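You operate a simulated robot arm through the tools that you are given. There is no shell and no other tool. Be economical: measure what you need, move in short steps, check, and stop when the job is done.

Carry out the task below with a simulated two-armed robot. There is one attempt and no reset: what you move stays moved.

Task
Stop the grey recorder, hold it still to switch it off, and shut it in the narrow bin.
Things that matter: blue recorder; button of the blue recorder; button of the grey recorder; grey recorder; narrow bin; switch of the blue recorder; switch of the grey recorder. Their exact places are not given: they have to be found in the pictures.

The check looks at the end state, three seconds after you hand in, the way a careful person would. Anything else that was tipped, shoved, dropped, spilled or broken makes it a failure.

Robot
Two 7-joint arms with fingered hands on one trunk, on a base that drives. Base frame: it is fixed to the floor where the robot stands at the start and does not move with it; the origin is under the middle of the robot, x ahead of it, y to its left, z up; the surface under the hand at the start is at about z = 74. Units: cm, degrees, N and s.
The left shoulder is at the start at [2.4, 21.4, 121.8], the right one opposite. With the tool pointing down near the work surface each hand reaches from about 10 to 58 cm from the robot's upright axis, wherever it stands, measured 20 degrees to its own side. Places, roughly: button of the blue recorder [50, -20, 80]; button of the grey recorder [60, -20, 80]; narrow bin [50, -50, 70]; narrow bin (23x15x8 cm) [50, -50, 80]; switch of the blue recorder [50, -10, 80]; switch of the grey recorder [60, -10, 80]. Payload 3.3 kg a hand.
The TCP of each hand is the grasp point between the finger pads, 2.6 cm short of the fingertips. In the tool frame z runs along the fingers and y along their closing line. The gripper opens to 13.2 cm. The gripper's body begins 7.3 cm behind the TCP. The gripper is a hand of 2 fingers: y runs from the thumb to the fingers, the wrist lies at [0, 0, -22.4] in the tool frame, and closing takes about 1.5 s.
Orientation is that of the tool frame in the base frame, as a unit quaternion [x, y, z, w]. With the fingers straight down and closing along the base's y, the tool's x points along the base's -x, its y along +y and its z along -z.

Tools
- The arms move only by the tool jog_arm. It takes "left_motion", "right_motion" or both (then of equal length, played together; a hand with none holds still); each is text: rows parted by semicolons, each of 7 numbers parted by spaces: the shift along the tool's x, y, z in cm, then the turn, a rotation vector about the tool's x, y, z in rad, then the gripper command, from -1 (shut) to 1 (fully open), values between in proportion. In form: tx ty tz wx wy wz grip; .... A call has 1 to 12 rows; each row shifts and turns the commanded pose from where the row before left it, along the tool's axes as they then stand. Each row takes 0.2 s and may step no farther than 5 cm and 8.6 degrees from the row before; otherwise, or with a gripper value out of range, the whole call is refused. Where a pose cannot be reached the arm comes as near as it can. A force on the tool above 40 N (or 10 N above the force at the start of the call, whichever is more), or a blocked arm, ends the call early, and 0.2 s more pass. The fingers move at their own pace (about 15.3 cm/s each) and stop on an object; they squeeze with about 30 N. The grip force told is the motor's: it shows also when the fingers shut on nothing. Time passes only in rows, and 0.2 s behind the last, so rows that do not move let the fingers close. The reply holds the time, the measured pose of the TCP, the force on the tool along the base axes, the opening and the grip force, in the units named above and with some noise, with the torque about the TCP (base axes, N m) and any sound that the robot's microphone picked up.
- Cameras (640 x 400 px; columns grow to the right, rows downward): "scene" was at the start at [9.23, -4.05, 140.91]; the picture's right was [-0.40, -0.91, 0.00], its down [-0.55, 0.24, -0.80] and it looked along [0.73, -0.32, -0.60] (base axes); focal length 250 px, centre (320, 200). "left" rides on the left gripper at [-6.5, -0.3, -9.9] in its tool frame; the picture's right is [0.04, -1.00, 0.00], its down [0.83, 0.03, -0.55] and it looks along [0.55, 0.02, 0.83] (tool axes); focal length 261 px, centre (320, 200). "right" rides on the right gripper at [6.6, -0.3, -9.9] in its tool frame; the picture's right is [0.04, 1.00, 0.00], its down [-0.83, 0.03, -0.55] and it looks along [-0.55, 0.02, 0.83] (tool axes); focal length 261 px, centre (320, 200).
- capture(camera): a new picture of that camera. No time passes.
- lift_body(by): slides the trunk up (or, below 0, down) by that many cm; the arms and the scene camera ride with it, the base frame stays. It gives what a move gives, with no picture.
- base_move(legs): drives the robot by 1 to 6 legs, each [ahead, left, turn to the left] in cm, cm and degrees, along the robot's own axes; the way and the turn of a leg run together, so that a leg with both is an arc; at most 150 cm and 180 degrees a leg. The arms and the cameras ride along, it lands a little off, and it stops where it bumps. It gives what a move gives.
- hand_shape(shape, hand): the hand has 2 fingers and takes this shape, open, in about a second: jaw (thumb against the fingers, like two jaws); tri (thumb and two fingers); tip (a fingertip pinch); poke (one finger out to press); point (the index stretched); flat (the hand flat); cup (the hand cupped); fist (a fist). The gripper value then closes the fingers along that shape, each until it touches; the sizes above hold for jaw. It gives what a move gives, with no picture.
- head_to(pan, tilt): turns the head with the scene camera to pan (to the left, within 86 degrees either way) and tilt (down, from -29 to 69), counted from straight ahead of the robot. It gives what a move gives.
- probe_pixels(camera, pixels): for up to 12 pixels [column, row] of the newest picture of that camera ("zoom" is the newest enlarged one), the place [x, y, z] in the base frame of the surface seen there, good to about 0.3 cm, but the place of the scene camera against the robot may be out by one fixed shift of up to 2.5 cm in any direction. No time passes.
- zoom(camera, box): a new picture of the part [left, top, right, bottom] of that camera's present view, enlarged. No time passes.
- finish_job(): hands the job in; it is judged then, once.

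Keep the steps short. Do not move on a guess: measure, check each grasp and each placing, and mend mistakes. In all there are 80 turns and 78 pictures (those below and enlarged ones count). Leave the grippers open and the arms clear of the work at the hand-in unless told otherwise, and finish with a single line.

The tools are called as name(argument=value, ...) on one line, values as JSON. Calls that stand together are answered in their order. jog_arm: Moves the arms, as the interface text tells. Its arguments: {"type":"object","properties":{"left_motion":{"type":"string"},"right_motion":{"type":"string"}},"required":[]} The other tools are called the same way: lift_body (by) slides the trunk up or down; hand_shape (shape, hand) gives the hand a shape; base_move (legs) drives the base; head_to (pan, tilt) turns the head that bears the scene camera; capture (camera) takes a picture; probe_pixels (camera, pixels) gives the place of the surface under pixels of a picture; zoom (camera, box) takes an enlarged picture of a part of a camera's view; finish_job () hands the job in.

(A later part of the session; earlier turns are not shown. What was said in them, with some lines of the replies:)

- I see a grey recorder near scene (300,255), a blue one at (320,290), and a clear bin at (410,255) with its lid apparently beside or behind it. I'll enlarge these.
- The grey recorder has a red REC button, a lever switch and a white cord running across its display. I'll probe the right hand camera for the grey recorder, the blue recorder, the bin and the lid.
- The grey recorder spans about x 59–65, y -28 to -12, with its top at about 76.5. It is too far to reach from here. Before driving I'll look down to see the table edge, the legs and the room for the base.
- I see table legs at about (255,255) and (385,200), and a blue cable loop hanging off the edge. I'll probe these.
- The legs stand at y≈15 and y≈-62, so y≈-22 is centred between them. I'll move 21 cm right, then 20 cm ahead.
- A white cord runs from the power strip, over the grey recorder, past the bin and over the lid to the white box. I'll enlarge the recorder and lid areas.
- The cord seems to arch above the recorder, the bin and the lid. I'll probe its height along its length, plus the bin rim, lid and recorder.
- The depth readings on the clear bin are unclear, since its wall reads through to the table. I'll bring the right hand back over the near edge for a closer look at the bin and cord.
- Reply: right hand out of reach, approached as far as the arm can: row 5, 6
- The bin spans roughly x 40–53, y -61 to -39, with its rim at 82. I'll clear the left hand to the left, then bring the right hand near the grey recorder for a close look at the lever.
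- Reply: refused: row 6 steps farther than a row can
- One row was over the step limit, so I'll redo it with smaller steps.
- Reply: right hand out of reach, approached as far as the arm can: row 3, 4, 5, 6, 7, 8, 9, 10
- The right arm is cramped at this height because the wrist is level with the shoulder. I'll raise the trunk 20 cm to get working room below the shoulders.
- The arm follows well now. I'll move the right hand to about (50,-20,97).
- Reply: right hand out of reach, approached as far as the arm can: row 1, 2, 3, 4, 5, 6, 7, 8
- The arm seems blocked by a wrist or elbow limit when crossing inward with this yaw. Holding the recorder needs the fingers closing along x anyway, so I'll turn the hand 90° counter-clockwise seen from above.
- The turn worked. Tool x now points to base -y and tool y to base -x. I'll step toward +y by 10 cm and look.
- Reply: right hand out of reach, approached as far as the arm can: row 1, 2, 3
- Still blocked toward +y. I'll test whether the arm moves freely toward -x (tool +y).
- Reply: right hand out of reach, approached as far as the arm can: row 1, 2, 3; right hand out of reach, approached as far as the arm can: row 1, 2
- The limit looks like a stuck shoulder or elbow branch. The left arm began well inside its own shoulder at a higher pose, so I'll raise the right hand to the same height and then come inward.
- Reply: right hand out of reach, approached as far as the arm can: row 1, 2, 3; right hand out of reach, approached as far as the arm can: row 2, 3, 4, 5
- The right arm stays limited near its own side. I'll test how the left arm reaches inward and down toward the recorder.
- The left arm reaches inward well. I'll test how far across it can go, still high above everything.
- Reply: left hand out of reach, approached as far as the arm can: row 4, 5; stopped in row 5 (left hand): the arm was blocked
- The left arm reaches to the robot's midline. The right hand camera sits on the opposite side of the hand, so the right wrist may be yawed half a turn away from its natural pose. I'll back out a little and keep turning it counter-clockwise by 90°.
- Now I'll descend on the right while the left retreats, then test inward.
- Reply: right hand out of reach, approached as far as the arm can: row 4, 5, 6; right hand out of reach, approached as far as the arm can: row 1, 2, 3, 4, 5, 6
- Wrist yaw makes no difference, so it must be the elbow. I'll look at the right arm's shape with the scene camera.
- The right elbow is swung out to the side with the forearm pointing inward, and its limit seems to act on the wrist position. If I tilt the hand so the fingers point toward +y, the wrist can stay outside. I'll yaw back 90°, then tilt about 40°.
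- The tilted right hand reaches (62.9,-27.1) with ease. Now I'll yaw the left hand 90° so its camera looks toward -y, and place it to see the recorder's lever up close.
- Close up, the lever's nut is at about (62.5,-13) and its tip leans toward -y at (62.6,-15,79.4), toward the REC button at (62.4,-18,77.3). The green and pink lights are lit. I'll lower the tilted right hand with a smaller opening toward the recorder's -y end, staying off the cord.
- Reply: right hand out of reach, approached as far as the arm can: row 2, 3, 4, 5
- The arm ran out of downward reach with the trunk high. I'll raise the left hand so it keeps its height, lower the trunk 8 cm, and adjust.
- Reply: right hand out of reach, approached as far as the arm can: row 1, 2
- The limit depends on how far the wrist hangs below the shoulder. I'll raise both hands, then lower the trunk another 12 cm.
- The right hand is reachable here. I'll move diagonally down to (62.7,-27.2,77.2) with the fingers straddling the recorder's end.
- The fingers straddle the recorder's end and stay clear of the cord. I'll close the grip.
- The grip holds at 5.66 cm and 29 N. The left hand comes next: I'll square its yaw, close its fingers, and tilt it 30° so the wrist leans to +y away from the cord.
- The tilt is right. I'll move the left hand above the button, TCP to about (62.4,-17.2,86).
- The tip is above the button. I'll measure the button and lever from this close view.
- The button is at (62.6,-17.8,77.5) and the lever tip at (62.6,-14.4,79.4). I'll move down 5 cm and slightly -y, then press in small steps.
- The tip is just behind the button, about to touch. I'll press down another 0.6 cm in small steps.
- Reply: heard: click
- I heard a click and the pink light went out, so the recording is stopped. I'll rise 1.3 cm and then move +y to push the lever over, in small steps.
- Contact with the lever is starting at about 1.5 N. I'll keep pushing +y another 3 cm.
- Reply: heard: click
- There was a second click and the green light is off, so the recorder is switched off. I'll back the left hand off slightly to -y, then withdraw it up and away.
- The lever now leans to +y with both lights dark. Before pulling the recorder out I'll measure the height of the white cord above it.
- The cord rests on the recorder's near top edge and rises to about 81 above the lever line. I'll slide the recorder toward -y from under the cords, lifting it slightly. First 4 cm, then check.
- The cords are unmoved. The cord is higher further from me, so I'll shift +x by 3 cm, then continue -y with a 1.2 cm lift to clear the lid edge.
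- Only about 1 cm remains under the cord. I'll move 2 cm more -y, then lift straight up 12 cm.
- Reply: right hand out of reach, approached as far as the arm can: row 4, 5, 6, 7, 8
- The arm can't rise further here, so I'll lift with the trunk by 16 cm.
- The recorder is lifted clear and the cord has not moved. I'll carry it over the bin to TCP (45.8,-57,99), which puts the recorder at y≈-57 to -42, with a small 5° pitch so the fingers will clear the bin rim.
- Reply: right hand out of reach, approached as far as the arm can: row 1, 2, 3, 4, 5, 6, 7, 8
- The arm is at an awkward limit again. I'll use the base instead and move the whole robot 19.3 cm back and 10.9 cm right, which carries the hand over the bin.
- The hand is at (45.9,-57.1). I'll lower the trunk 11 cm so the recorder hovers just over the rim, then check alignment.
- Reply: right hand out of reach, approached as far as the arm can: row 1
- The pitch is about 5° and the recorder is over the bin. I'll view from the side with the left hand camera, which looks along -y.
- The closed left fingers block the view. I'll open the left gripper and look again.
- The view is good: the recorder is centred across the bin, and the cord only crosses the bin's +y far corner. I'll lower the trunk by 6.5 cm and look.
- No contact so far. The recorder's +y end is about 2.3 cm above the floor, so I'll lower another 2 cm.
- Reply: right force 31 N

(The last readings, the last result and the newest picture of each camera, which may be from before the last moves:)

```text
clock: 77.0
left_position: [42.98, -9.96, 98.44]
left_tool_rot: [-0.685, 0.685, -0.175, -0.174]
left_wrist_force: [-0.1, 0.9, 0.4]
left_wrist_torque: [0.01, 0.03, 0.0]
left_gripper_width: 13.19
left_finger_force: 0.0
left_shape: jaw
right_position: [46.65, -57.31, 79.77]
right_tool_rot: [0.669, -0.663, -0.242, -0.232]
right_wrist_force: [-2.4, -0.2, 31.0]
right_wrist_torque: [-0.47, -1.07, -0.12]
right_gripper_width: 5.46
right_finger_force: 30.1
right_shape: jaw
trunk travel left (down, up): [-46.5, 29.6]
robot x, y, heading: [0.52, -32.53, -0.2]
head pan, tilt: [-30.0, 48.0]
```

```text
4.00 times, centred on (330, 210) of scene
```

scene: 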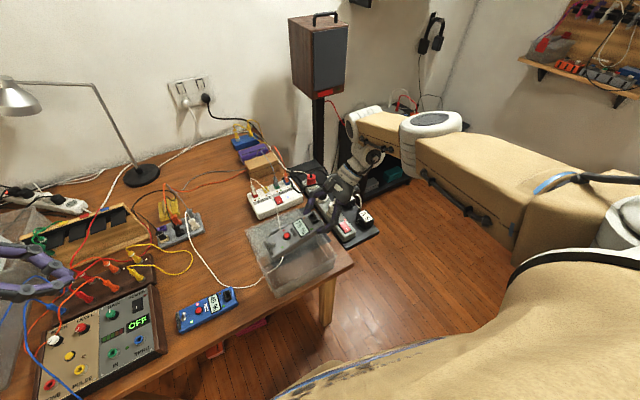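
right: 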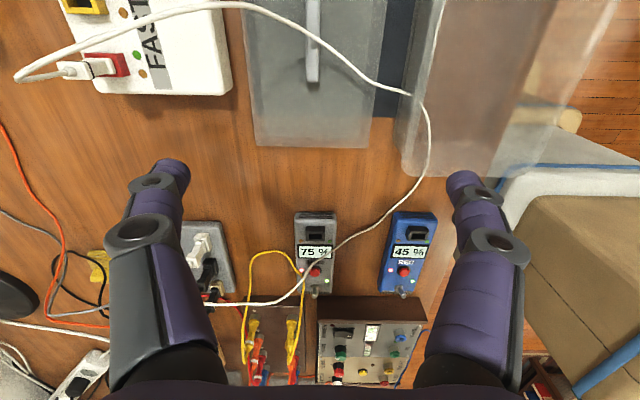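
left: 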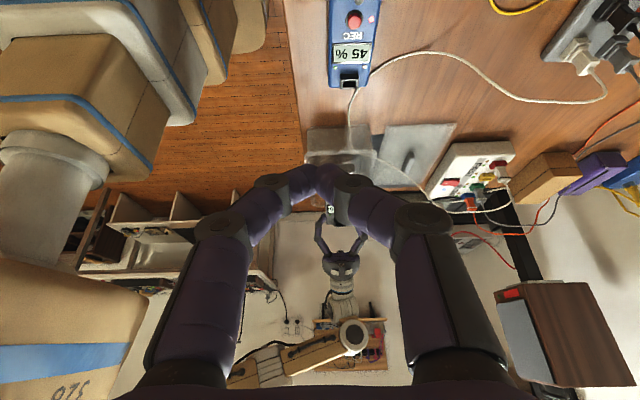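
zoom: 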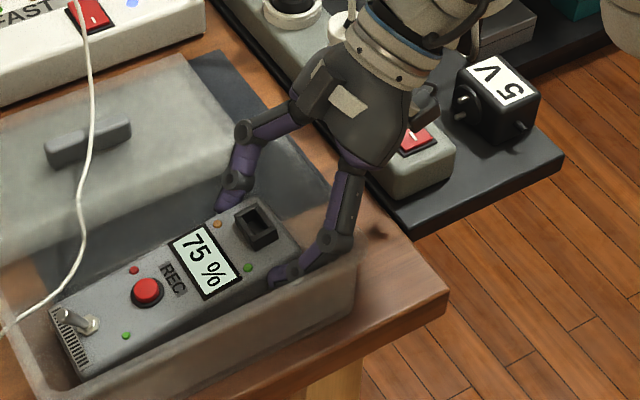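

There is 31 N upward, probably the gripper's underside on the -y rim. I'll back up 0.7 cm to unload it and check the force.

lift_body(by=0.7)

zoom(camera="left", box=[250, 120, 410, 240])

```text
clock: 77.5
left_position: [43.22, -10.02, 99.0]
left_tool_rot: [0.686, -0.684, 0.176, 0.174]
left_wrist_force: [0.2, -0.1, 0.1]
left_wrist_torque: [0.01, 0.02, -0.01]
left_gripper_width: 13.19
left_finger_force: 0.1
left_shape: jaw
right_position: [46.69, -57.46, 80.05]
right_tool_rot: [0.668, -0.665, -0.244, -0.227]
right_wrist_force: [-0.3, 0.2, -1.3]
right_wrist_torque: [-0.01, -0.06, -0.01]
right_gripper_width: 5.46
right_finger_force: 29.7
right_shape: jaw
trunk travel left (down, up): [-47.2, 28.9]
robot x, y, heading: [0.71, -32.77, -0.2]
head pan, tilt: [-30.0, 48.0]
```

```text
3.33 times, centred on (330, 180) of left
```

zoom: 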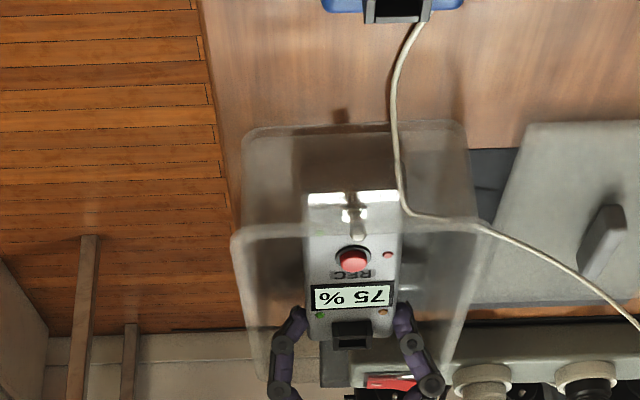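

The force is gone, and the cantilever torque is gone too, so the recorder's +y end now rests on the bin floor. I'll release with a small opening.

jog_arm(right_motion="0 0 0 0 0 0 0.02;0 0 0 0 0 0 0.12;0 0 0 0 0 0 0.12;0 0 0 0 0 0 0.12")

zoom(camera="scene", box=[270, 160, 390, 260])

```text
clock: 78.5
left_position: [43.28, -9.9, 99.0]
left_tool_rot: [0.686, -0.685, 0.175, 0.175]
left_wrist_force: [-0.3, 0.6, 0.1]
left_wrist_torque: [-0.02, 0.03, 0.0]
left_gripper_width: 13.2
left_finger_force: 0.1
left_shape: jaw
right_position: [46.76, -57.31, 80.13]
right_tool_rot: [0.669, -0.665, -0.243, -0.229]
right_wrist_force: [-0.6, -1.7, 2.0]
right_wrist_torque: [-0.01, -0.25, 0.1]
right_gripper_width: 6.05
right_finger_force: 0.1
right_shape: jaw
trunk travel left (down, up): [-47.2, 28.9]
robot x, y, heading: [0.33, -32.56, 0.2]
head pan, tilt: [-30.0, 48.0]
```

```text
4.00 times, centred on (330, 210) of scene
```

zoom: 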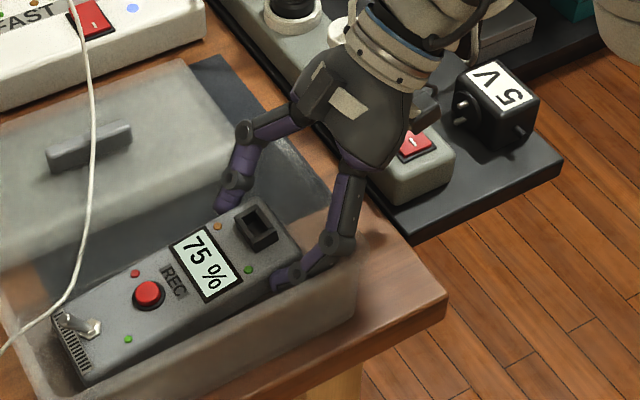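

The opening stopped at 6.05 cm, so the fingers are near the walls, but the grip force is zero. I'll raise the trunk 2 cm and see whether the recorder stays.

lift_body(by=2)

zoom(camera="scene", box=[270, 160, 390, 260])

```text
clock: 79.2
left_position: [43.25, -9.91, 100.93]
left_tool_rot: [0.686, -0.684, 0.175, 0.174]
left_wrist_force: [0.5, -1.3, 0.1]
left_wrist_torque: [0.04, -0.01, -0.02]
left_gripper_width: 13.19
left_finger_force: 0.1
left_shape: jaw
right_position: [46.82, -57.38, 82.13]
right_tool_rot: [0.669, -0.664, -0.243, -0.229]
right_wrist_force: [-0.4, 0.2, -0.1]
right_wrist_torque: [-0.01, -0.02, 0.0]
right_gripper_width: 7.34
right_finger_force: 0.1
right_shape: jaw
trunk travel left (down, up): [-49.2, 26.9]
robot x, y, heading: [0.25, -32.66, -0.1]
head pan, tilt: [-30.0, 48.0]
```

```text
4.00 times, centred on (330, 210) of scene
```

zoom: 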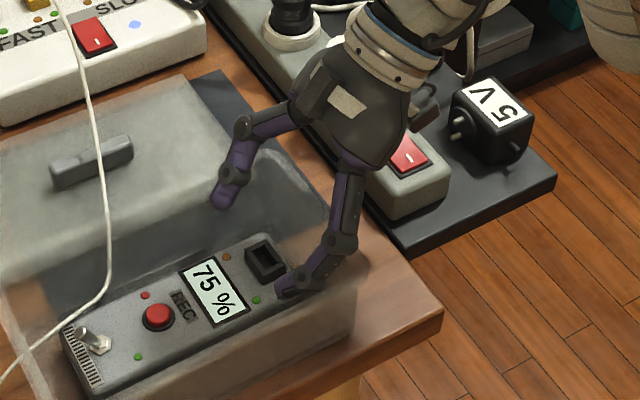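

The recorder lies flat inside the bin. I'll raise the trunk 15 cm, then move the right hand outward and turn it upright.

lift_body(by=15)

jog_arm(right_motion="1.85 1.6 -1.5 0 0 0 0.12;1.85 1.6 -1.5 0 0 0 0.12;1.85 1.6 -1.5 0 0 0 0.12;1.85 1.6 -1.5 0 0 0 0.12;0 0 0 0 0.136 0 0.12;0 0 0 0 0.136 0 0.12;0 0 0 0 0.136 0 0.12;0 0 0 0 0.136 0 0.12;0 0 0 0 0.136 0 0.12")

jog_arm(right_motion="0 0 0 0 0 0.149 0.5;0 0 0 0 0 0.149 0.5;0 0 0 0 0 0.149 0.5;0 0 0 0 0 0.149 0.5;0 0 0 0 0 0.149 0.5;0 0 0 0 0 0.149 0.5;0 0 0 0 0 0.149 0.5;0 0 0 0 0 0.149 0.5;0 0 0 0 0 0.149 0.5;0 0 0 0 0 0.149 0.5;0 0 0 0 0 0.08 0.5")

```text
clock: 80.9
left_position: [43.17, -9.91, 115.96]
left_tool_rot: [0.686, -0.685, 0.175, 0.174]
left_wrist_force: [-0.7, 0.3, 0.1]
left_wrist_torque: [-0.01, -0.03, -0.02]
left_gripper_width: 13.2
left_finger_force: 0.0
left_shape: jaw
right_position: [46.79, -57.41, 97.19]
right_tool_rot: [0.669, -0.664, -0.243, -0.228]
right_wrist_force: [0.0, 0.2, -0.3]
right_wrist_torque: [0.02, -0.02, 0.01]
right_gripper_width: 7.32
right_finger_force: 0.0
right_shape: jaw
trunk travel left (down, up): [-64.2, 11.9]
robot x, y, heading: [0.58, -32.66, 0.1]
head pan, tilt: [-30.0, 48.0]
```

```text
clock: 82.9
left_position: [43.19, -10.02, 115.9]
left_tool_rot: [0.686, -0.685, 0.176, 0.173]
left_wrist_force: [0.1, -0.4, 0.0]
left_wrist_torque: [-0.02, 0.04, 0.03]
left_gripper_width: 13.2
left_finger_force: 0.1
left_shape: jaw
right_position: [50.06, -62.75, 99.33]
right_tool_rot: [0.71, -0.703, -0.039, -0.026]
right_wrist_force: [0.8, 0.7, -0.4]
right_wrist_torque: [0.02, 0.0, 0.02]
right_gripper_width: 7.36
right_finger_force: 0.1
right_shape: jaw
right hand out of reach, approached as far as the arm can: row 1, 2, 3, 4, 5, 6, 7, 8
trunk travel left (down, up): [-64.2, 11.9]
robot x, y, heading: [0.32, -32.7, -0.3]
head pan, tilt: [-30.0, 48.0]
```

```text
clock: 85.3
left_position: [43.27, -9.99, 116.1]
left_tool_rot: [0.686, -0.684, 0.176, 0.173]
left_wrist_force: [0.5, 0.0, -0.1]
left_wrist_torque: [0.0, 0.01, -0.04]
left_gripper_width: 13.21
left_finger_force: 0.1
left_shape: jaw
right_position: [50.15, -62.84, 99.51]
right_tool_rot: [-0.005, 0.999, 0.036, -0.012]
right_wrist_force: [-0.1, -0.3, -0.4]
right_wrist_torque: [0.02, 0.01, 0.0]
right_gripper_width: 9.87
right_finger_force: 0.0
right_shape: jaw
trunk travel left (down, up): [-64.2, 11.9]
robot x, y, heading: [0.41, -32.38, -0.3]
head pan, tilt: [-30.0, 48.0]
```

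The hand is nearly upright with its fingers closing along y. I'll shift it 4 cm outward for slack and trim the small tilt, then drive so it hovers over the lid handle at (62.9,-50.4).

jog_arm(right_motion="0 -2 0 0.036 0 0 0.5;0 -2 0 0.036 0 0 0.5")

```text
clock: 85.9
left_position: [43.17, -9.98, 116.04]
left_tool_rot: [0.686, -0.684, 0.176, 0.173]
left_wrist_force: [-0.3, 0.6, 0.2]
left_wrist_torque: [-0.02, 0.0, -0.01]
left_gripper_width: 13.16
left_finger_force: 0.0
left_shape: jaw
right_position: [49.9, -66.62, 99.22]
right_tool_rot: [-0.006, 1.0, 0.001, -0.011]
right_wrist_force: [0.3, -0.3, -0.4]
right_wrist_torque: [-0.03, 0.02, -0.01]
right_gripper_width: 9.88
right_finger_force: 0.1
right_shape: jaw
trunk travel left (down, up): [-64.2, 11.9]
robot x, y, heading: [0.59, -32.63, -0.4]
head pan, tilt: [-30.0, 48.0]
```

Now the arm moves freely. I'll drive 16.2 cm left and 13 cm ahead.

base_move(legs=[[0, 16.2, 0], [13, 0, 0]])

capture(camera="right")

probe_pixels(camera="right", pixels=[[320, 200], [300, 100], [340, 100], [320, 60], [320, 130]])

```text
clock: 88.2
left_position: [56.3, 6.6, 116.03]
left_tool_rot: [0.688, -0.682, 0.176, 0.174]
left_wrist_force: [0.0, -0.1, -0.1]
left_wrist_torque: [-0.05, 0.05, 0.01]
left_gripper_width: 13.22
left_finger_force: 0.1
left_shape: jaw
right_position: [63.28, -50.1, 99.21]
right_tool_rot: [-0.01, 1.0, 0.0, -0.012]
right_wrist_force: [1.1, 0.2, -0.1]
right_wrist_torque: [-0.02, 0.06, 0.01]
right_gripper_width: 9.85
right_finger_force: 0.1
right_shape: jaw
trunk travel left (down, up): [-64.2, 11.9]
robot x, y, heading: [13.47, -16.32, 0.2]
head pan, tilt: [-30.0, 48.0]
```

```text
18 pictures are left
```

right: 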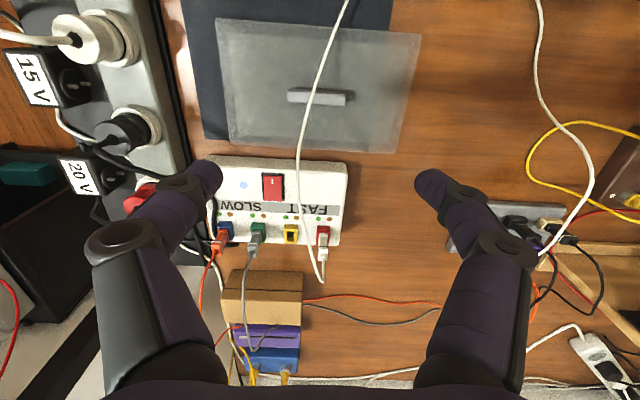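

```text
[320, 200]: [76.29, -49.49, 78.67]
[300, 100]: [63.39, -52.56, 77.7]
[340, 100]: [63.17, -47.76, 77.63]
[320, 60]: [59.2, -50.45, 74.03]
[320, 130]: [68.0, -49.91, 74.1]
```

The handle is centred at (63.2,-50.3), 7 cm long with its top at 77.7, and the TCP is right above it. I'll lower the trunk 18 cm and look.

lift_body(by=-18)

zoom(camera="right", box=[180, 40, 460, 215])

capture(camera="scene")

```text
clock: 90.2
left_position: [56.29, 6.52, 98.0]
left_tool_rot: [0.688, -0.682, 0.177, 0.173]
left_wrist_force: [0.5, 0.1, 0.4]
left_wrist_torque: [0.0, -0.01, -0.02]
left_gripper_width: 13.22
left_finger_force: 0.1
left_shape: jaw
right_position: [63.11, -50.2, 80.52]
right_tool_rot: [-0.01, 1.0, 0.0, -0.021]
right_wrist_force: [0.0, 0.5, -1.1]
right_wrist_torque: [0.02, -0.01, 0.01]
right_gripper_width: 9.86
right_finger_force: 0.0
right_shape: jaw
trunk travel left (down, up): [-46.2, 29.9]
robot x, y, heading: [13.58, -16.58, 0.2]
head pan, tilt: [-30.0, 48.0]
```

```text
2.29 times, centred on (320, 128) of right
```

zoom: 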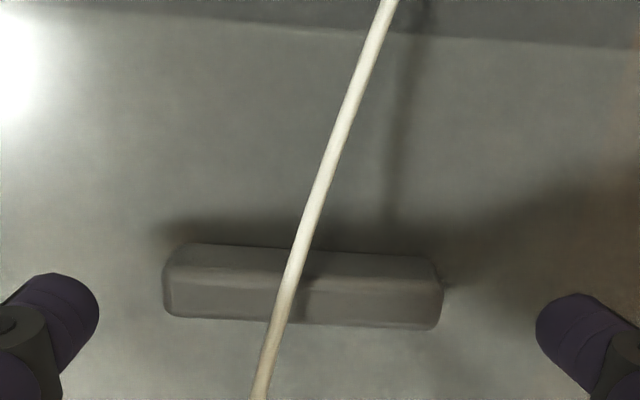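

```text
16 pictures are left
```

scene: 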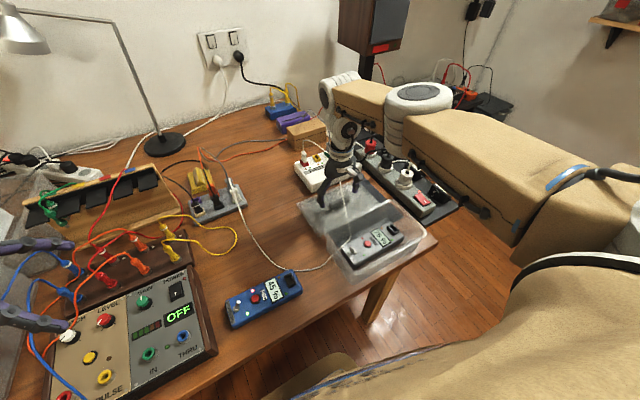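

The handle lies between the fingers and the cord passes between them. I'll lower 2.6 cm and grip gently.

lift_body(by=-2.6)

jog_arm(right_motion="0 0 0 0 0 0 0.2;0 0 0 0 0 0 0;0 0 0 0 0 0 -0.2;0 0 0 0 0 0 -0.5;0 0 0 0 0 0 -0.5")

zoom(camera="right", box=[180, 40, 460, 215])

```text
clock: 91.0
left_position: [56.11, 6.49, 95.37]
left_tool_rot: [0.689, -0.682, 0.177, 0.173]
left_wrist_force: [0.1, 0.6, -0.3]
left_wrist_torque: [0.0, -0.02, 0.02]
left_gripper_width: 13.21
left_finger_force: 0.0
left_shape: jaw
right_position: [63.16, -50.17, 78.06]
right_tool_rot: [-0.009, 1.0, 0.001, -0.023]
right_wrist_force: [-1.8, -1.5, 4.7]
right_wrist_torque: [0.28, 0.02, 0.08]
right_gripper_width: 9.85
right_finger_force: 0.1
right_shape: jaw
trunk travel left (down, up): [-43.6, 32.5]
robot x, y, heading: [13.74, -16.72, 0.2]
head pan, tilt: [-30.0, 48.0]
```

```text
clock: 92.2
left_position: [56.11, 6.53, 95.37]
left_tool_rot: [0.688, -0.682, 0.176, 0.173]
left_wrist_force: [0.3, -0.2, 0.5]
left_wrist_torque: [0.04, 0.02, -0.01]
left_gripper_width: 13.19
left_finger_force: 0.1
left_shape: jaw
right_position: [63.33, -50.14, 78.0]
right_tool_rot: [-0.01, 1.0, -0.001, -0.022]
right_wrist_force: [0.7, 0.2, 7.5]
right_wrist_torque: [0.13, -0.05, -0.06]
right_gripper_width: 6.26
right_finger_force: 30.6
right_shape: jaw
trunk travel left (down, up): [-43.6, 32.5]
robot x, y, heading: [13.59, -16.94, 0.2]
head pan, tilt: [-30.0, 48.0]
```

```text
2.29 times, centred on (320, 128) of right
```

zoom: 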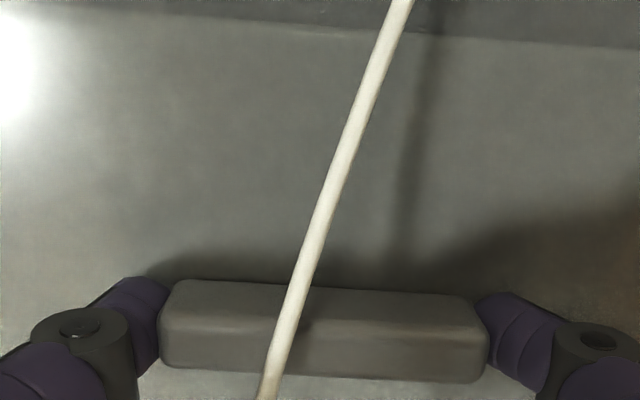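

The handle is gripped at 6.26 cm. I'll lift with the trunk 14 cm and look.

lift_body(by=14)

capture(camera="scene")

```text
clock: 93.8
left_position: [56.07, 6.52, 109.32]
left_tool_rot: [0.688, -0.683, 0.176, 0.174]
left_wrist_force: [0.8, 1.2, -0.1]
left_wrist_torque: [-0.01, 0.02, 0.0]
left_gripper_width: 13.19
left_finger_force: 0.1
left_shape: jaw
right_position: [63.27, -50.18, 91.95]
right_tool_rot: [-0.009, 1.0, -0.001, -0.023]
right_wrist_force: [-0.2, -0.1, -1.6]
right_wrist_torque: [-0.02, -0.03, 0.03]
right_gripper_width: 6.24
right_finger_force: 29.9
right_shape: jaw
trunk travel left (down, up): [-57.6, 18.5]
robot x, y, heading: [13.67, -16.71, 0.0]
head pan, tilt: [-30.0, 48.0]
```

```text
14 pictures are left
```

scene: 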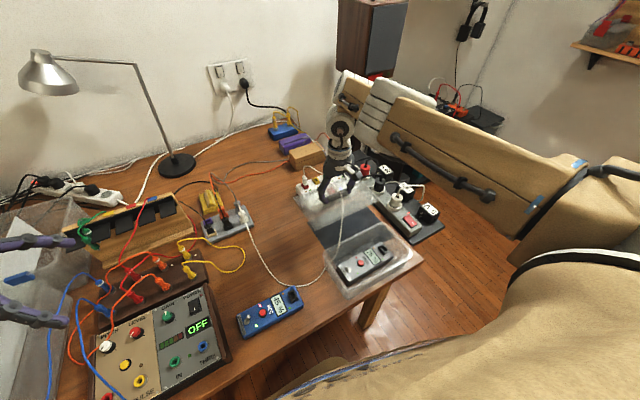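

The lid is up, weighing about 1.3 N. I'll enlarge to check the cord and measure the bin rim against the lid in the same view.

zoom(camera="scene", box=[280, 170, 440, 300])

```text
3.08 times, centred on (360, 235) of scene
```

zoom: 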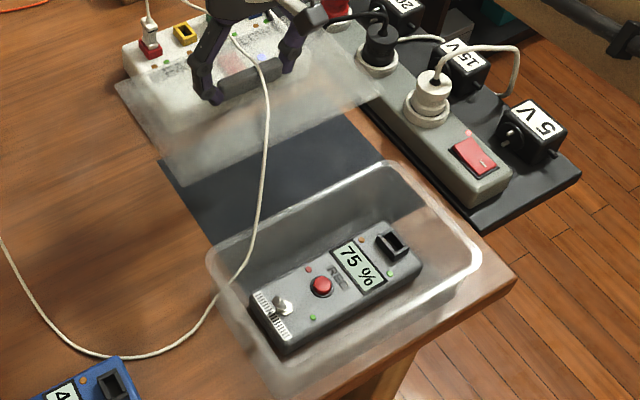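

probe_pixels(camera="zoom", pixels=[[245, 50], [264, 75], [268, 130], [263, 180], [247, 255], [220, 292], [207, 255], [290, 205], [398, 163], [478, 260], [225, 85], [285, 72]])

```text
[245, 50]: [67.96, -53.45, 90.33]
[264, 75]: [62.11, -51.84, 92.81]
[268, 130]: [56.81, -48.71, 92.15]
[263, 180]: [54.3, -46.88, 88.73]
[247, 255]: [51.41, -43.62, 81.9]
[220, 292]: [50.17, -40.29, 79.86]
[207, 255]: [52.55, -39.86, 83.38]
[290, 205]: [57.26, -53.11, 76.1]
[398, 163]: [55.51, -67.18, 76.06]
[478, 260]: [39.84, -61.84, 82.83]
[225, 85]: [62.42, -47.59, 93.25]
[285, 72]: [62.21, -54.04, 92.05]
```

The cord really is draped over the handle and rose with the lid. It lies on top of the lid, so it should end up on top and outside when the lid is placed. To limit pull on the cord I'll carry low: down 2.5 cm, then drive back 16.5 cm to put the lid over the bin.

lift_body(by=-2.5)

base_move(legs=[[-16.5, 0, 0]])

capture(camera="left")

capture(camera="scene")

```text
clock: 94.5
left_position: [56.18, 6.52, 106.94]
left_tool_rot: [0.688, -0.682, 0.175, 0.174]
left_wrist_force: [-0.4, 0.5, -0.1]
left_wrist_torque: [-0.02, -0.01, -0.04]
left_gripper_width: 13.18
left_finger_force: 0.0
left_shape: jaw
right_position: [63.21, -50.16, 89.52]
right_tool_rot: [-0.009, 1.0, -0.001, -0.022]
right_wrist_force: [-0.5, -0.3, -0.2]
right_wrist_torque: [0.02, -0.01, 0.03]
right_gripper_width: 6.28
right_finger_force: 29.9
right_shape: jaw
trunk travel left (down, up): [-55.1, 21.0]
robot x, y, heading: [13.72, -16.7, 0.4]
head pan, tilt: [-30.0, 48.0]
```

```text
clock: 96.0
left_position: [38.92, 6.43, 106.86]
left_tool_rot: [0.687, -0.683, 0.176, 0.174]
left_wrist_force: [0.2, -0.4, -0.2]
left_wrist_torque: [0.02, -0.02, 0.03]
left_gripper_width: 13.19
left_finger_force: 0.1
left_shape: jaw
right_position: [45.98, -50.24, 89.46]
right_tool_rot: [-0.008, 1.0, 0.001, -0.022]
right_wrist_force: [0.0, 0.1, -0.3]
right_wrist_torque: [-0.02, -0.01, 0.02]
right_gripper_width: 6.27
right_finger_force: 30.1
right_shape: jaw
trunk travel left (down, up): [-55.1, 21.0]
robot x, y, heading: [-3.69, -16.53, 0.1]
head pan, tilt: [-30.0, 48.0]
```

```text
12 pictures are left
```

left: 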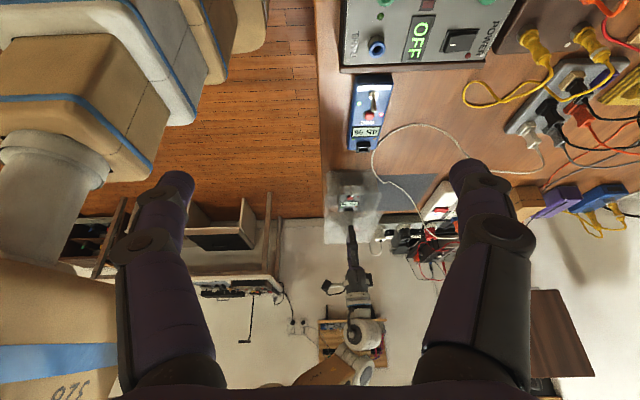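

```text
11 pictures are left
```

scene: 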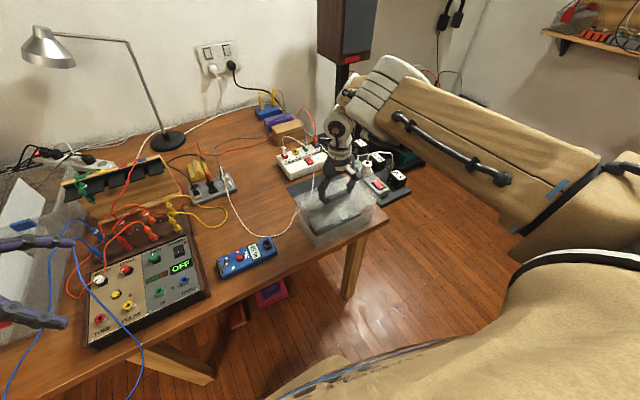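

The drive overshot a little, leaving the TCP at x 46.0 against a target of 46.8. I'll enlarge both views to judge lid against bin and see the cord.

zoom(camera="scene", box=[270, 140, 400, 250])

zoom(camera="left", box=[305, 150, 425, 250])

```text
3.64 times, centred on (335, 195) of scene
```

zoom: 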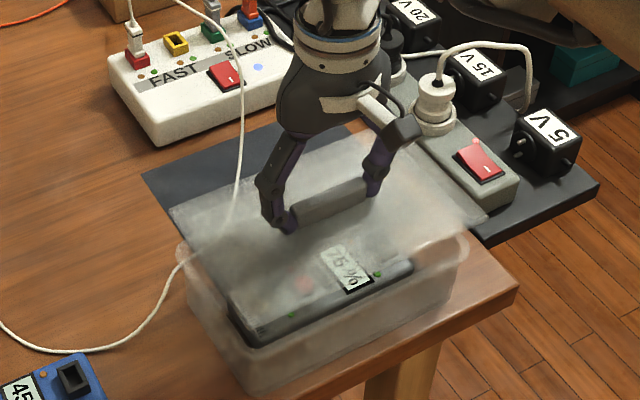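

```text
4.00 times, centred on (365, 200) of left
```

zoom: 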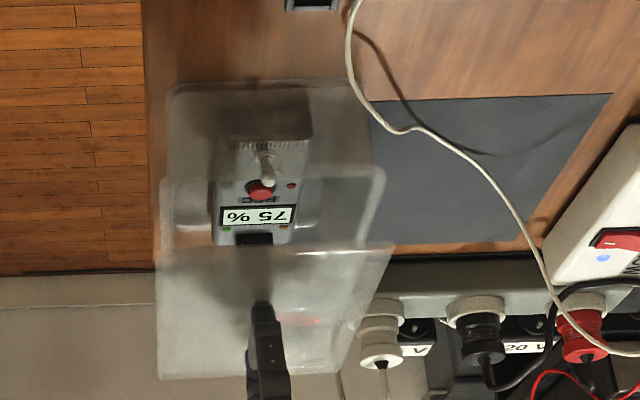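

The cord appears to have slid off the handle and now runs beyond the bin's far +y corner. I'll probe cord points and the rim and lid edges in this left view.

probe_pixels(camera="zoom", pixels=[[352, 60], [365, 95], [380, 118], [400, 130], [440, 145], [490, 185], [530, 240], [384, 180], [163, 190], [160, 252], [393, 248], [168, 90]])

```text
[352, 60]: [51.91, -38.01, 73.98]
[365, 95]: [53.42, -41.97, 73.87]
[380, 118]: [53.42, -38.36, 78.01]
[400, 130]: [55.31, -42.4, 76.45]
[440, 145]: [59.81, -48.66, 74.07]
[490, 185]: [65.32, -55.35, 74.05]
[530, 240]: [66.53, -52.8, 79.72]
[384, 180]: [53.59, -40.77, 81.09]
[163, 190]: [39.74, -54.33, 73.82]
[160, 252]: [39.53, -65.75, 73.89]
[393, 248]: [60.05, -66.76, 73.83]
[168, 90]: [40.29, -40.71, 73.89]
```

The cord now wraps around outside the bin's far corner at z≈76–78, so it is clear of the lid's seat. My ray calculation gives the rim at x 39.8–53.3 and the lid at 39.4–53.2, with y matching. I'll shift +0.3 in x and lower 2.8 cm.

jog_arm(right_motion="-0.3 0 0 0 0 0 -0.5;0 0 0 0 0 0 -0.5")

lift_body(by=-2.8)

zoom(camera="scene", box=[280, 150, 390, 245])

```text
clock: 96.6
left_position: [39.19, 6.4, 106.84]
left_tool_rot: [0.688, -0.683, 0.176, 0.174]
left_wrist_force: [0.5, -0.7, 0.1]
left_wrist_torque: [0.02, 0.01, -0.02]
left_gripper_width: 13.19
left_finger_force: 0.1
left_shape: jaw
right_position: [46.43, -50.27, 89.56]
right_tool_rot: [-0.008, 1.0, 0.001, -0.023]
right_wrist_force: [-0.4, 0.2, -1.2]
right_wrist_torque: [0.02, 0.01, 0.0]
right_gripper_width: 6.27
right_finger_force: 29.6
right_shape: jaw
trunk travel left (down, up): [-55.1, 21.0]
robot x, y, heading: [-3.54, -16.79, 0.2]
head pan, tilt: [-30.0, 48.0]
```

```text
clock: 97.3
left_position: [39.14, 6.35, 104.18]
left_tool_rot: [0.688, -0.683, 0.176, 0.173]
left_wrist_force: [-0.4, -0.5, 0.7]
left_wrist_torque: [-0.02, 0.01, -0.02]
left_gripper_width: 13.22
left_finger_force: 0.0
left_shape: jaw
right_position: [46.29, -50.31, 86.62]
right_tool_rot: [-0.008, 1.0, 0.001, -0.023]
right_wrist_force: [-0.1, -0.2, 0.4]
right_wrist_torque: [0.01, -0.03, 0.01]
right_gripper_width: 6.29
right_finger_force: 29.9
right_shape: jaw
trunk travel left (down, up): [-52.3, 23.8]
robot x, y, heading: [-3.65, -16.51, 0.1]
head pan, tilt: [-30.0, 48.0]
```

```text
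4.21 times, centred on (335, 198) of scene
```

zoom: 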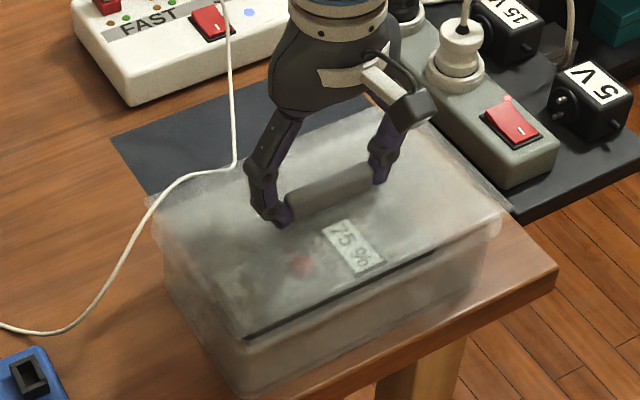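

The lid is just above the rim. I'll lower 0.5 cm more and read the force.

lift_body(by=-0.5)

zoom(camera="left", box=[305, 150, 425, 250])

```text
clock: 97.9
left_position: [39.1, 6.4, 103.55]
left_tool_rot: [0.688, -0.682, 0.176, 0.174]
left_wrist_force: [-0.1, -0.8, 0.2]
left_wrist_torque: [-0.02, 0.0, 0.04]
left_gripper_width: 13.19
left_finger_force: 0.0
left_shape: jaw
right_position: [46.43, -50.34, 86.16]
right_tool_rot: [-0.009, 1.0, 0.0, -0.023]
right_wrist_force: [0.0, -0.4, -0.7]
right_wrist_torque: [0.01, -0.02, -0.04]
right_gripper_width: 6.31
right_finger_force: 30.2
right_shape: jaw
trunk travel left (down, up): [-51.8, 24.3]
robot x, y, heading: [-3.12, -16.56, -0.0]
head pan, tilt: [-30.0, 48.0]
```

```text
4.00 times, centred on (365, 200) of left
```

zoom: 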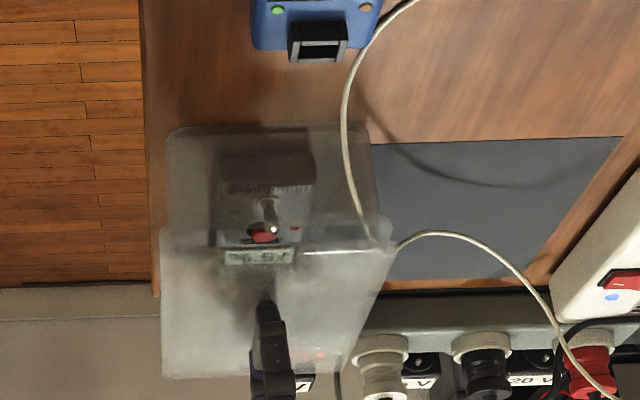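

The cord now passes right at the lid's far +y corner. I'll enlarge that corner to see whether it is pinched under the lid.

zoom(camera="left", box=[360, 190, 400, 222])

probe_pixels(camera="zoom", pixels=[[120, 60], [170, 150], [220, 230], [300, 250], [400, 180], [500, 160]])

```text
12.50 times, centred on (380, 206) of left
```

zoom: 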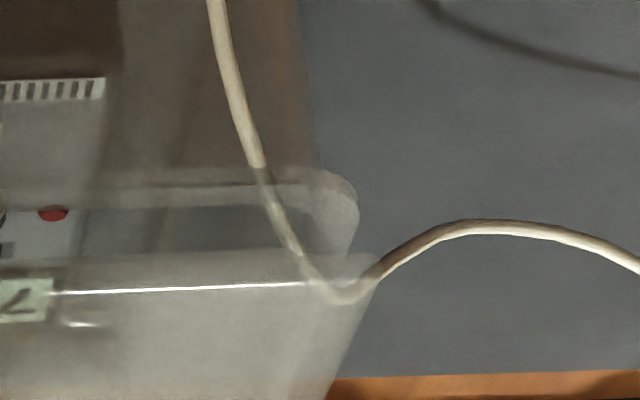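

```text
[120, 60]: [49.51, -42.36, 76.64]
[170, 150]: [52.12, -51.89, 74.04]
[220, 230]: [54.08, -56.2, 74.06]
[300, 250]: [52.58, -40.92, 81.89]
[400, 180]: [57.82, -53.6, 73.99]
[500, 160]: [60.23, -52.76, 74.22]
```

The cord cuts the corner right at rim height. I'll lower in small amounts to see where and how firmly the lid seats.

lift_body(by=-0.3)

lift_body(by=-0.3)

```text
clock: 98.4
left_position: [39.09, 6.34, 103.32]
left_tool_rot: [0.688, -0.683, 0.176, 0.173]
left_wrist_force: [-0.3, -0.3, 0.0]
left_wrist_torque: [0.04, -0.02, 0.01]
left_gripper_width: 13.2
left_finger_force: 0.1
left_shape: jaw
right_position: [46.41, -50.4, 85.83]
right_tool_rot: [-0.009, 1.0, 0.001, -0.022]
right_wrist_force: [-0.5, -0.2, -2.1]
right_wrist_torque: [-0.02, 0.02, -0.03]
right_gripper_width: 6.27
right_finger_force: 29.8
right_shape: jaw
trunk travel left (down, up): [-51.5, 24.6]
robot x, y, heading: [-3.57, -16.59, 0.2]
head pan, tilt: [-30.0, 48.0]
```

```text
clock: 98.9
left_position: [39.0, 6.37, 103.04]
left_tool_rot: [0.688, -0.683, 0.176, 0.174]
left_wrist_force: [-0.6, -0.6, 0.6]
left_wrist_torque: [0.0, 0.03, -0.02]
left_gripper_width: 13.19
left_finger_force: 0.0
left_shape: jaw
right_position: [46.38, -50.25, 85.53]
right_tool_rot: [-0.009, 1.0, 0.001, -0.022]
right_wrist_force: [-0.2, -0.2, -0.6]
right_wrist_torque: [-0.01, 0.01, 0.03]
right_gripper_width: 6.31
right_finger_force: 29.7
right_shape: jaw
trunk travel left (down, up): [-51.2, 24.9]
robot x, y, heading: [-3.35, -16.84, -0.0]
head pan, tilt: [-30.0, 48.0]
```

No contact yet at TCP z 85.5, so I'll continue in 0.3 cm steps.

lift_body(by=-0.3)

lift_body(by=-0.3)

zoom(camera="left", box=[320, 175, 416, 235])

```text
clock: 99.4
left_position: [39.14, 6.41, 102.73]
left_tool_rot: [0.688, -0.683, 0.176, 0.174]
left_wrist_force: [0.0, 0.0, -0.4]
left_wrist_torque: [0.01, -0.01, 0.01]
left_gripper_width: 13.18
left_finger_force: 0.0
left_shape: jaw
right_position: [46.38, -50.22, 85.26]
right_tool_rot: [-0.008, 1.0, 0.0, -0.022]
right_wrist_force: [0.0, -0.3, -1.5]
right_wrist_torque: [0.0, 0.01, 0.0]
right_gripper_width: 6.28
right_finger_force: 30.1
right_shape: jaw
trunk travel left (down, up): [-50.9, 25.2]
robot x, y, heading: [-3.42, -16.68, 0.2]
head pan, tilt: [-30.0, 48.0]
```

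```text
clock: 100.0
left_position: [39.04, 6.35, 102.35]
left_tool_rot: [0.688, -0.682, 0.176, 0.173]
left_wrist_force: [-0.2, -0.3, 0.4]
left_wrist_torque: [-0.01, -0.01, -0.02]
left_gripper_width: 13.2
left_finger_force: 0.0
left_shape: jaw
right_position: [46.5, -50.29, 84.95]
right_tool_rot: [-0.008, 1.0, 0.0, -0.023]
right_wrist_force: [0.2, 0.6, -0.8]
right_wrist_torque: [-0.02, 0.0, 0.01]
right_gripper_width: 6.29
right_finger_force: 30.0
right_shape: jaw
trunk travel left (down, up): [-50.6, 25.5]
robot x, y, heading: [-3.26, -16.39, 0.3]
head pan, tilt: [-30.0, 48.0]
```

```text
6.67 times, centred on (368, 205) of left
```

zoom: 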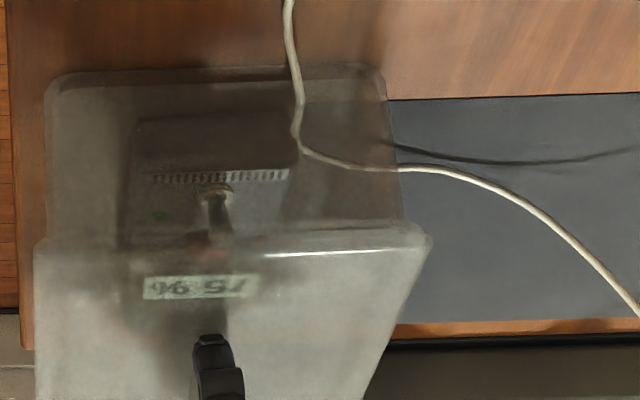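

The cord now lies outside the bin's corner, bright and unobstructed, and the lid edge lines up with the rim. There is still no contact force, so I'll continue down.

lift_body(by=-0.3)

lift_body(by=-0.3)

```text
clock: 100.5
left_position: [39.13, 6.5, 102.14]
left_tool_rot: [0.688, -0.682, 0.176, 0.174]
left_wrist_force: [0.2, -0.5, 0.2]
left_wrist_torque: [0.02, 0.01, 0.04]
left_gripper_width: 13.19
left_finger_force: 0.0
left_shape: jaw
right_position: [46.38, -50.19, 84.69]
right_tool_rot: [-0.009, 1.0, 0.0, -0.022]
right_wrist_force: [-0.4, 0.2, 6.8]
right_wrist_torque: [0.08, -0.06, 0.05]
right_gripper_width: 6.28
right_finger_force: 29.9
right_shape: jaw
trunk travel left (down, up): [-50.3, 25.8]
robot x, y, heading: [-3.71, -16.63, 0.3]
head pan, tilt: [-30.0, 48.0]
```

```text
clock: 101.0
left_position: [38.97, 6.48, 101.87]
left_tool_rot: [0.687, -0.683, 0.177, 0.174]
left_wrist_force: [0.2, -0.2, -0.3]
left_wrist_torque: [-0.01, -0.04, 0.04]
left_gripper_width: 13.2
left_finger_force: 0.0
left_shape: jaw
right_position: [46.32, -50.23, 84.73]
right_tool_rot: [-0.009, 1.0, -0.001, -0.018]
right_wrist_force: [-0.7, -1.1, 29.7]
right_wrist_torque: [-0.03, -0.09, 0.05]
right_gripper_width: 6.26
right_finger_force: 30.4
right_shape: jaw
trunk travel left (down, up): [-50.0, 26.1]
robot x, y, heading: [-3.96, -16.35, -0.0]
head pan, tilt: [-30.0, 48.0]
```

The lid seats at z 84.7 with 30 N centred and nearly zero torque, so it sits evenly. I'll relieve 0.3 cm and open the fingers.

lift_body(by=0.3)

jog_arm(right_motion="0 0 0 0 0 0 0;0 0 0 0 0 0 0.3;0 0 0 0 0 0 0.5;0 0 0 0 0 0 0.5")

lift_body(by=14)

capture(camera="left")

zoom(camera="scene", box=[260, 140, 400, 250])

```text
clock: 101.5
left_position: [39.1, 6.47, 102.13]
left_tool_rot: [0.688, -0.683, 0.176, 0.173]
left_wrist_force: [0.0, 0.2, 0.3]
left_wrist_torque: [0.01, 0.01, 0.01]
left_gripper_width: 13.18
left_finger_force: 0.1
left_shape: jaw
right_position: [46.42, -50.27, 84.73]
right_tool_rot: [-0.009, 1.0, 0.0, -0.022]
right_wrist_force: [4.6, -2.0, 15.7]
right_wrist_torque: [-0.22, -0.19, 0.16]
right_gripper_width: 6.28
right_finger_force: 29.8
right_shape: jaw
trunk travel left (down, up): [-50.3, 25.8]
robot x, y, heading: [-3.51, -16.24, 0.1]
head pan, tilt: [-30.0, 48.0]
```

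```text
clock: 102.5
left_position: [39.07, 6.36, 102.14]
left_tool_rot: [0.688, -0.683, 0.175, 0.173]
left_wrist_force: [-0.3, -0.3, -0.2]
left_wrist_torque: [-0.02, -0.01, 0.02]
left_gripper_width: 13.16
left_finger_force: 0.0
left_shape: jaw
right_position: [46.2, -50.4, 84.74]
right_tool_rot: [-0.008, 1.0, 0.0, -0.022]
right_wrist_force: [0.0, -5.3, 15.9]
right_wrist_torque: [0.59, -0.04, 0.01]
right_gripper_width: 8.73
right_finger_force: 0.1
right_shape: jaw
trunk travel left (down, up): [-50.3, 25.8]
robot x, y, heading: [-3.67, -16.85, 0.1]
head pan, tilt: [-30.0, 48.0]
```

```text
clock: 104.2
left_position: [39.07, 6.36, 116.04]
left_tool_rot: [0.688, -0.683, 0.175, 0.174]
left_wrist_force: [-0.6, 0.3, 0.4]
left_wrist_torque: [-0.01, -0.01, -0.02]
left_gripper_width: 13.19
left_finger_force: 0.1
left_shape: jaw
right_position: [46.38, -50.31, 98.7]
right_tool_rot: [-0.009, 1.0, 0.001, -0.023]
right_wrist_force: [0.1, 0.0, 0.0]
right_wrist_torque: [-0.02, 0.02, 0.03]
right_gripper_width: 9.88
right_finger_force: 0.1
right_shape: jaw
trunk travel left (down, up): [-64.3, 11.8]
robot x, y, heading: [-3.69, -16.78, -0.0]
head pan, tilt: [-30.0, 48.0]
```

```text
4 pictures are left
```

left: 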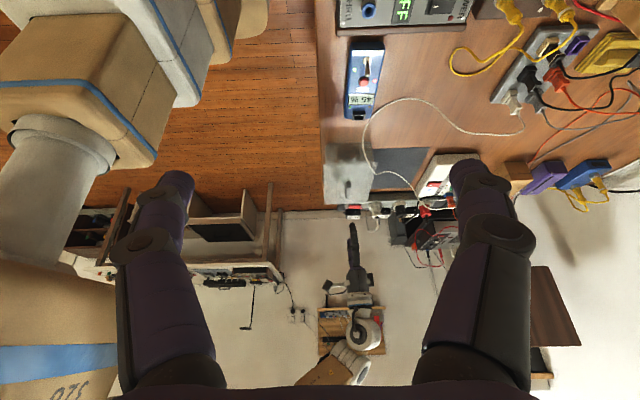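

```text
3.64 times, centred on (330, 195) of scene
```

zoom: 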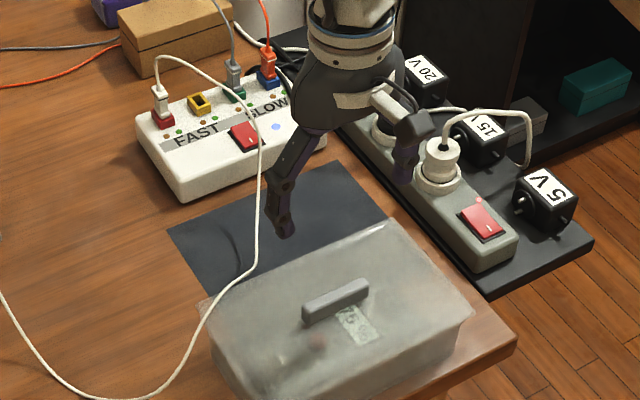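

The lid is on and the cord lies outside. I'll check the lid is level by probing the handle ends and lid corners.

probe_pixels(camera="zoom", pixels=[[310, 308], [360, 290], [206, 305], [388, 228], [468, 308], [235, 395], [300, 360], [420, 270], [255, 235], [225, 300], [204, 325]])

zoom(camera="left", box=[310, 130, 406, 215])

```text
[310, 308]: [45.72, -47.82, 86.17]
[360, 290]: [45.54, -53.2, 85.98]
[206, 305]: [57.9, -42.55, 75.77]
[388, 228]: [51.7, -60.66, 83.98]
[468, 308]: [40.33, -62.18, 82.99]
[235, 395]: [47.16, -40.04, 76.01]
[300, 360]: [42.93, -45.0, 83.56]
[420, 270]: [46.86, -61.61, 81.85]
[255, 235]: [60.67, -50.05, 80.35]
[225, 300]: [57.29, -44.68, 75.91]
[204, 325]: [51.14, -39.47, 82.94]
```

```text
4.71 times, centred on (358, 172) of left
```

zoom: 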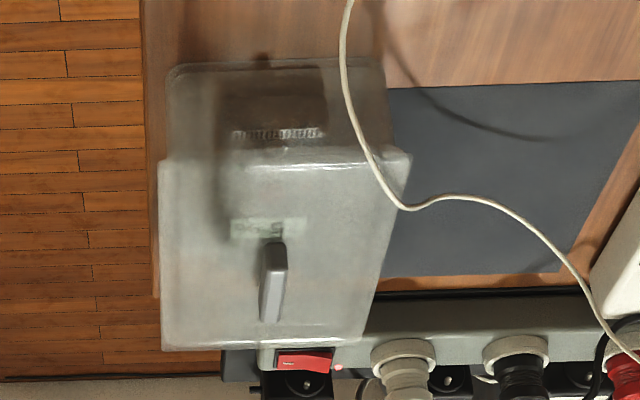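

The handle is level, the lid is flush, and the cord rests loosely on top of the corner without being pinched. I'll fully open the right hand and back the robot off 15 cm.

jog_arm(right_motion="0 0 0 0 0 0 1;0 0 0 0 0 0 1")

base_move(legs=[[-15, 0, 0]])

capture(camera="scene")

```text
clock: 104.8
left_position: [39.04, 6.36, 116.08]
left_tool_rot: [0.688, -0.682, 0.176, 0.173]
left_wrist_force: [0.1, -0.3, 0.3]
left_wrist_torque: [-0.04, -0.02, 0.0]
left_gripper_width: 13.22
left_finger_force: 0.1
left_shape: jaw
right_position: [46.23, -50.33, 98.61]
right_tool_rot: [-0.009, 1.0, 0.001, -0.023]
right_wrist_force: [0.4, -0.6, 0.1]
right_wrist_torque: [-0.01, 0.0, -0.02]
right_gripper_width: 13.17
right_finger_force: 0.0
right_shape: jaw
trunk travel left (down, up): [-64.3, 11.8]
robot x, y, heading: [-3.59, -16.29, -0.0]
head pan, tilt: [-30.0, 48.0]
```

```text
clock: 106.2
left_position: [23.64, 6.22, 116.12]
left_tool_rot: [0.687, -0.684, 0.175, 0.174]
left_wrist_force: [-0.3, 0.3, -0.2]
left_wrist_torque: [0.01, -0.02, 0.02]
left_gripper_width: 13.2
left_finger_force: 0.1
left_shape: jaw
right_position: [30.92, -50.36, 98.78]
right_tool_rot: [-0.009, 1.0, 0.0, -0.022]
right_wrist_force: [0.0, 1.2, -0.3]
right_wrist_torque: [-0.01, -0.06, 0.0]
right_gripper_width: 13.18
right_finger_force: 0.2
right_shape: jaw
trunk travel left (down, up): [-64.3, 11.8]
robot x, y, heading: [-18.8, -16.81, 0.1]
head pan, tilt: [-30.0, 48.0]
```

```text
1 pictures are left
```

scene: 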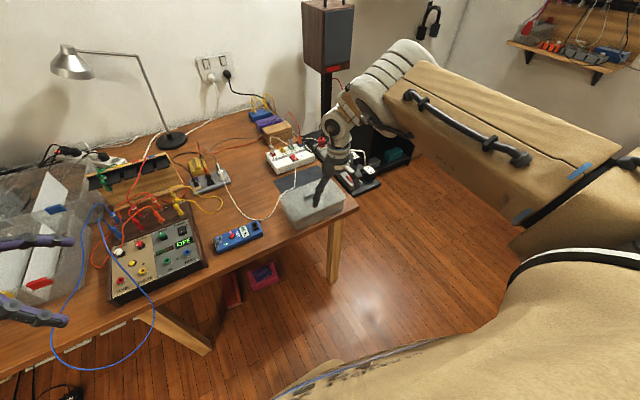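

The picture shows the bin shut with its lid, everything else upright, the grippers open and the arms clear, so I'm handing in.

finish_job()

```text
The job is handed in.
```

The grey recorder is stopped, switched off and shut in the narrow bin with the lid level, and the white cord rests loosely on top of one lid corner.
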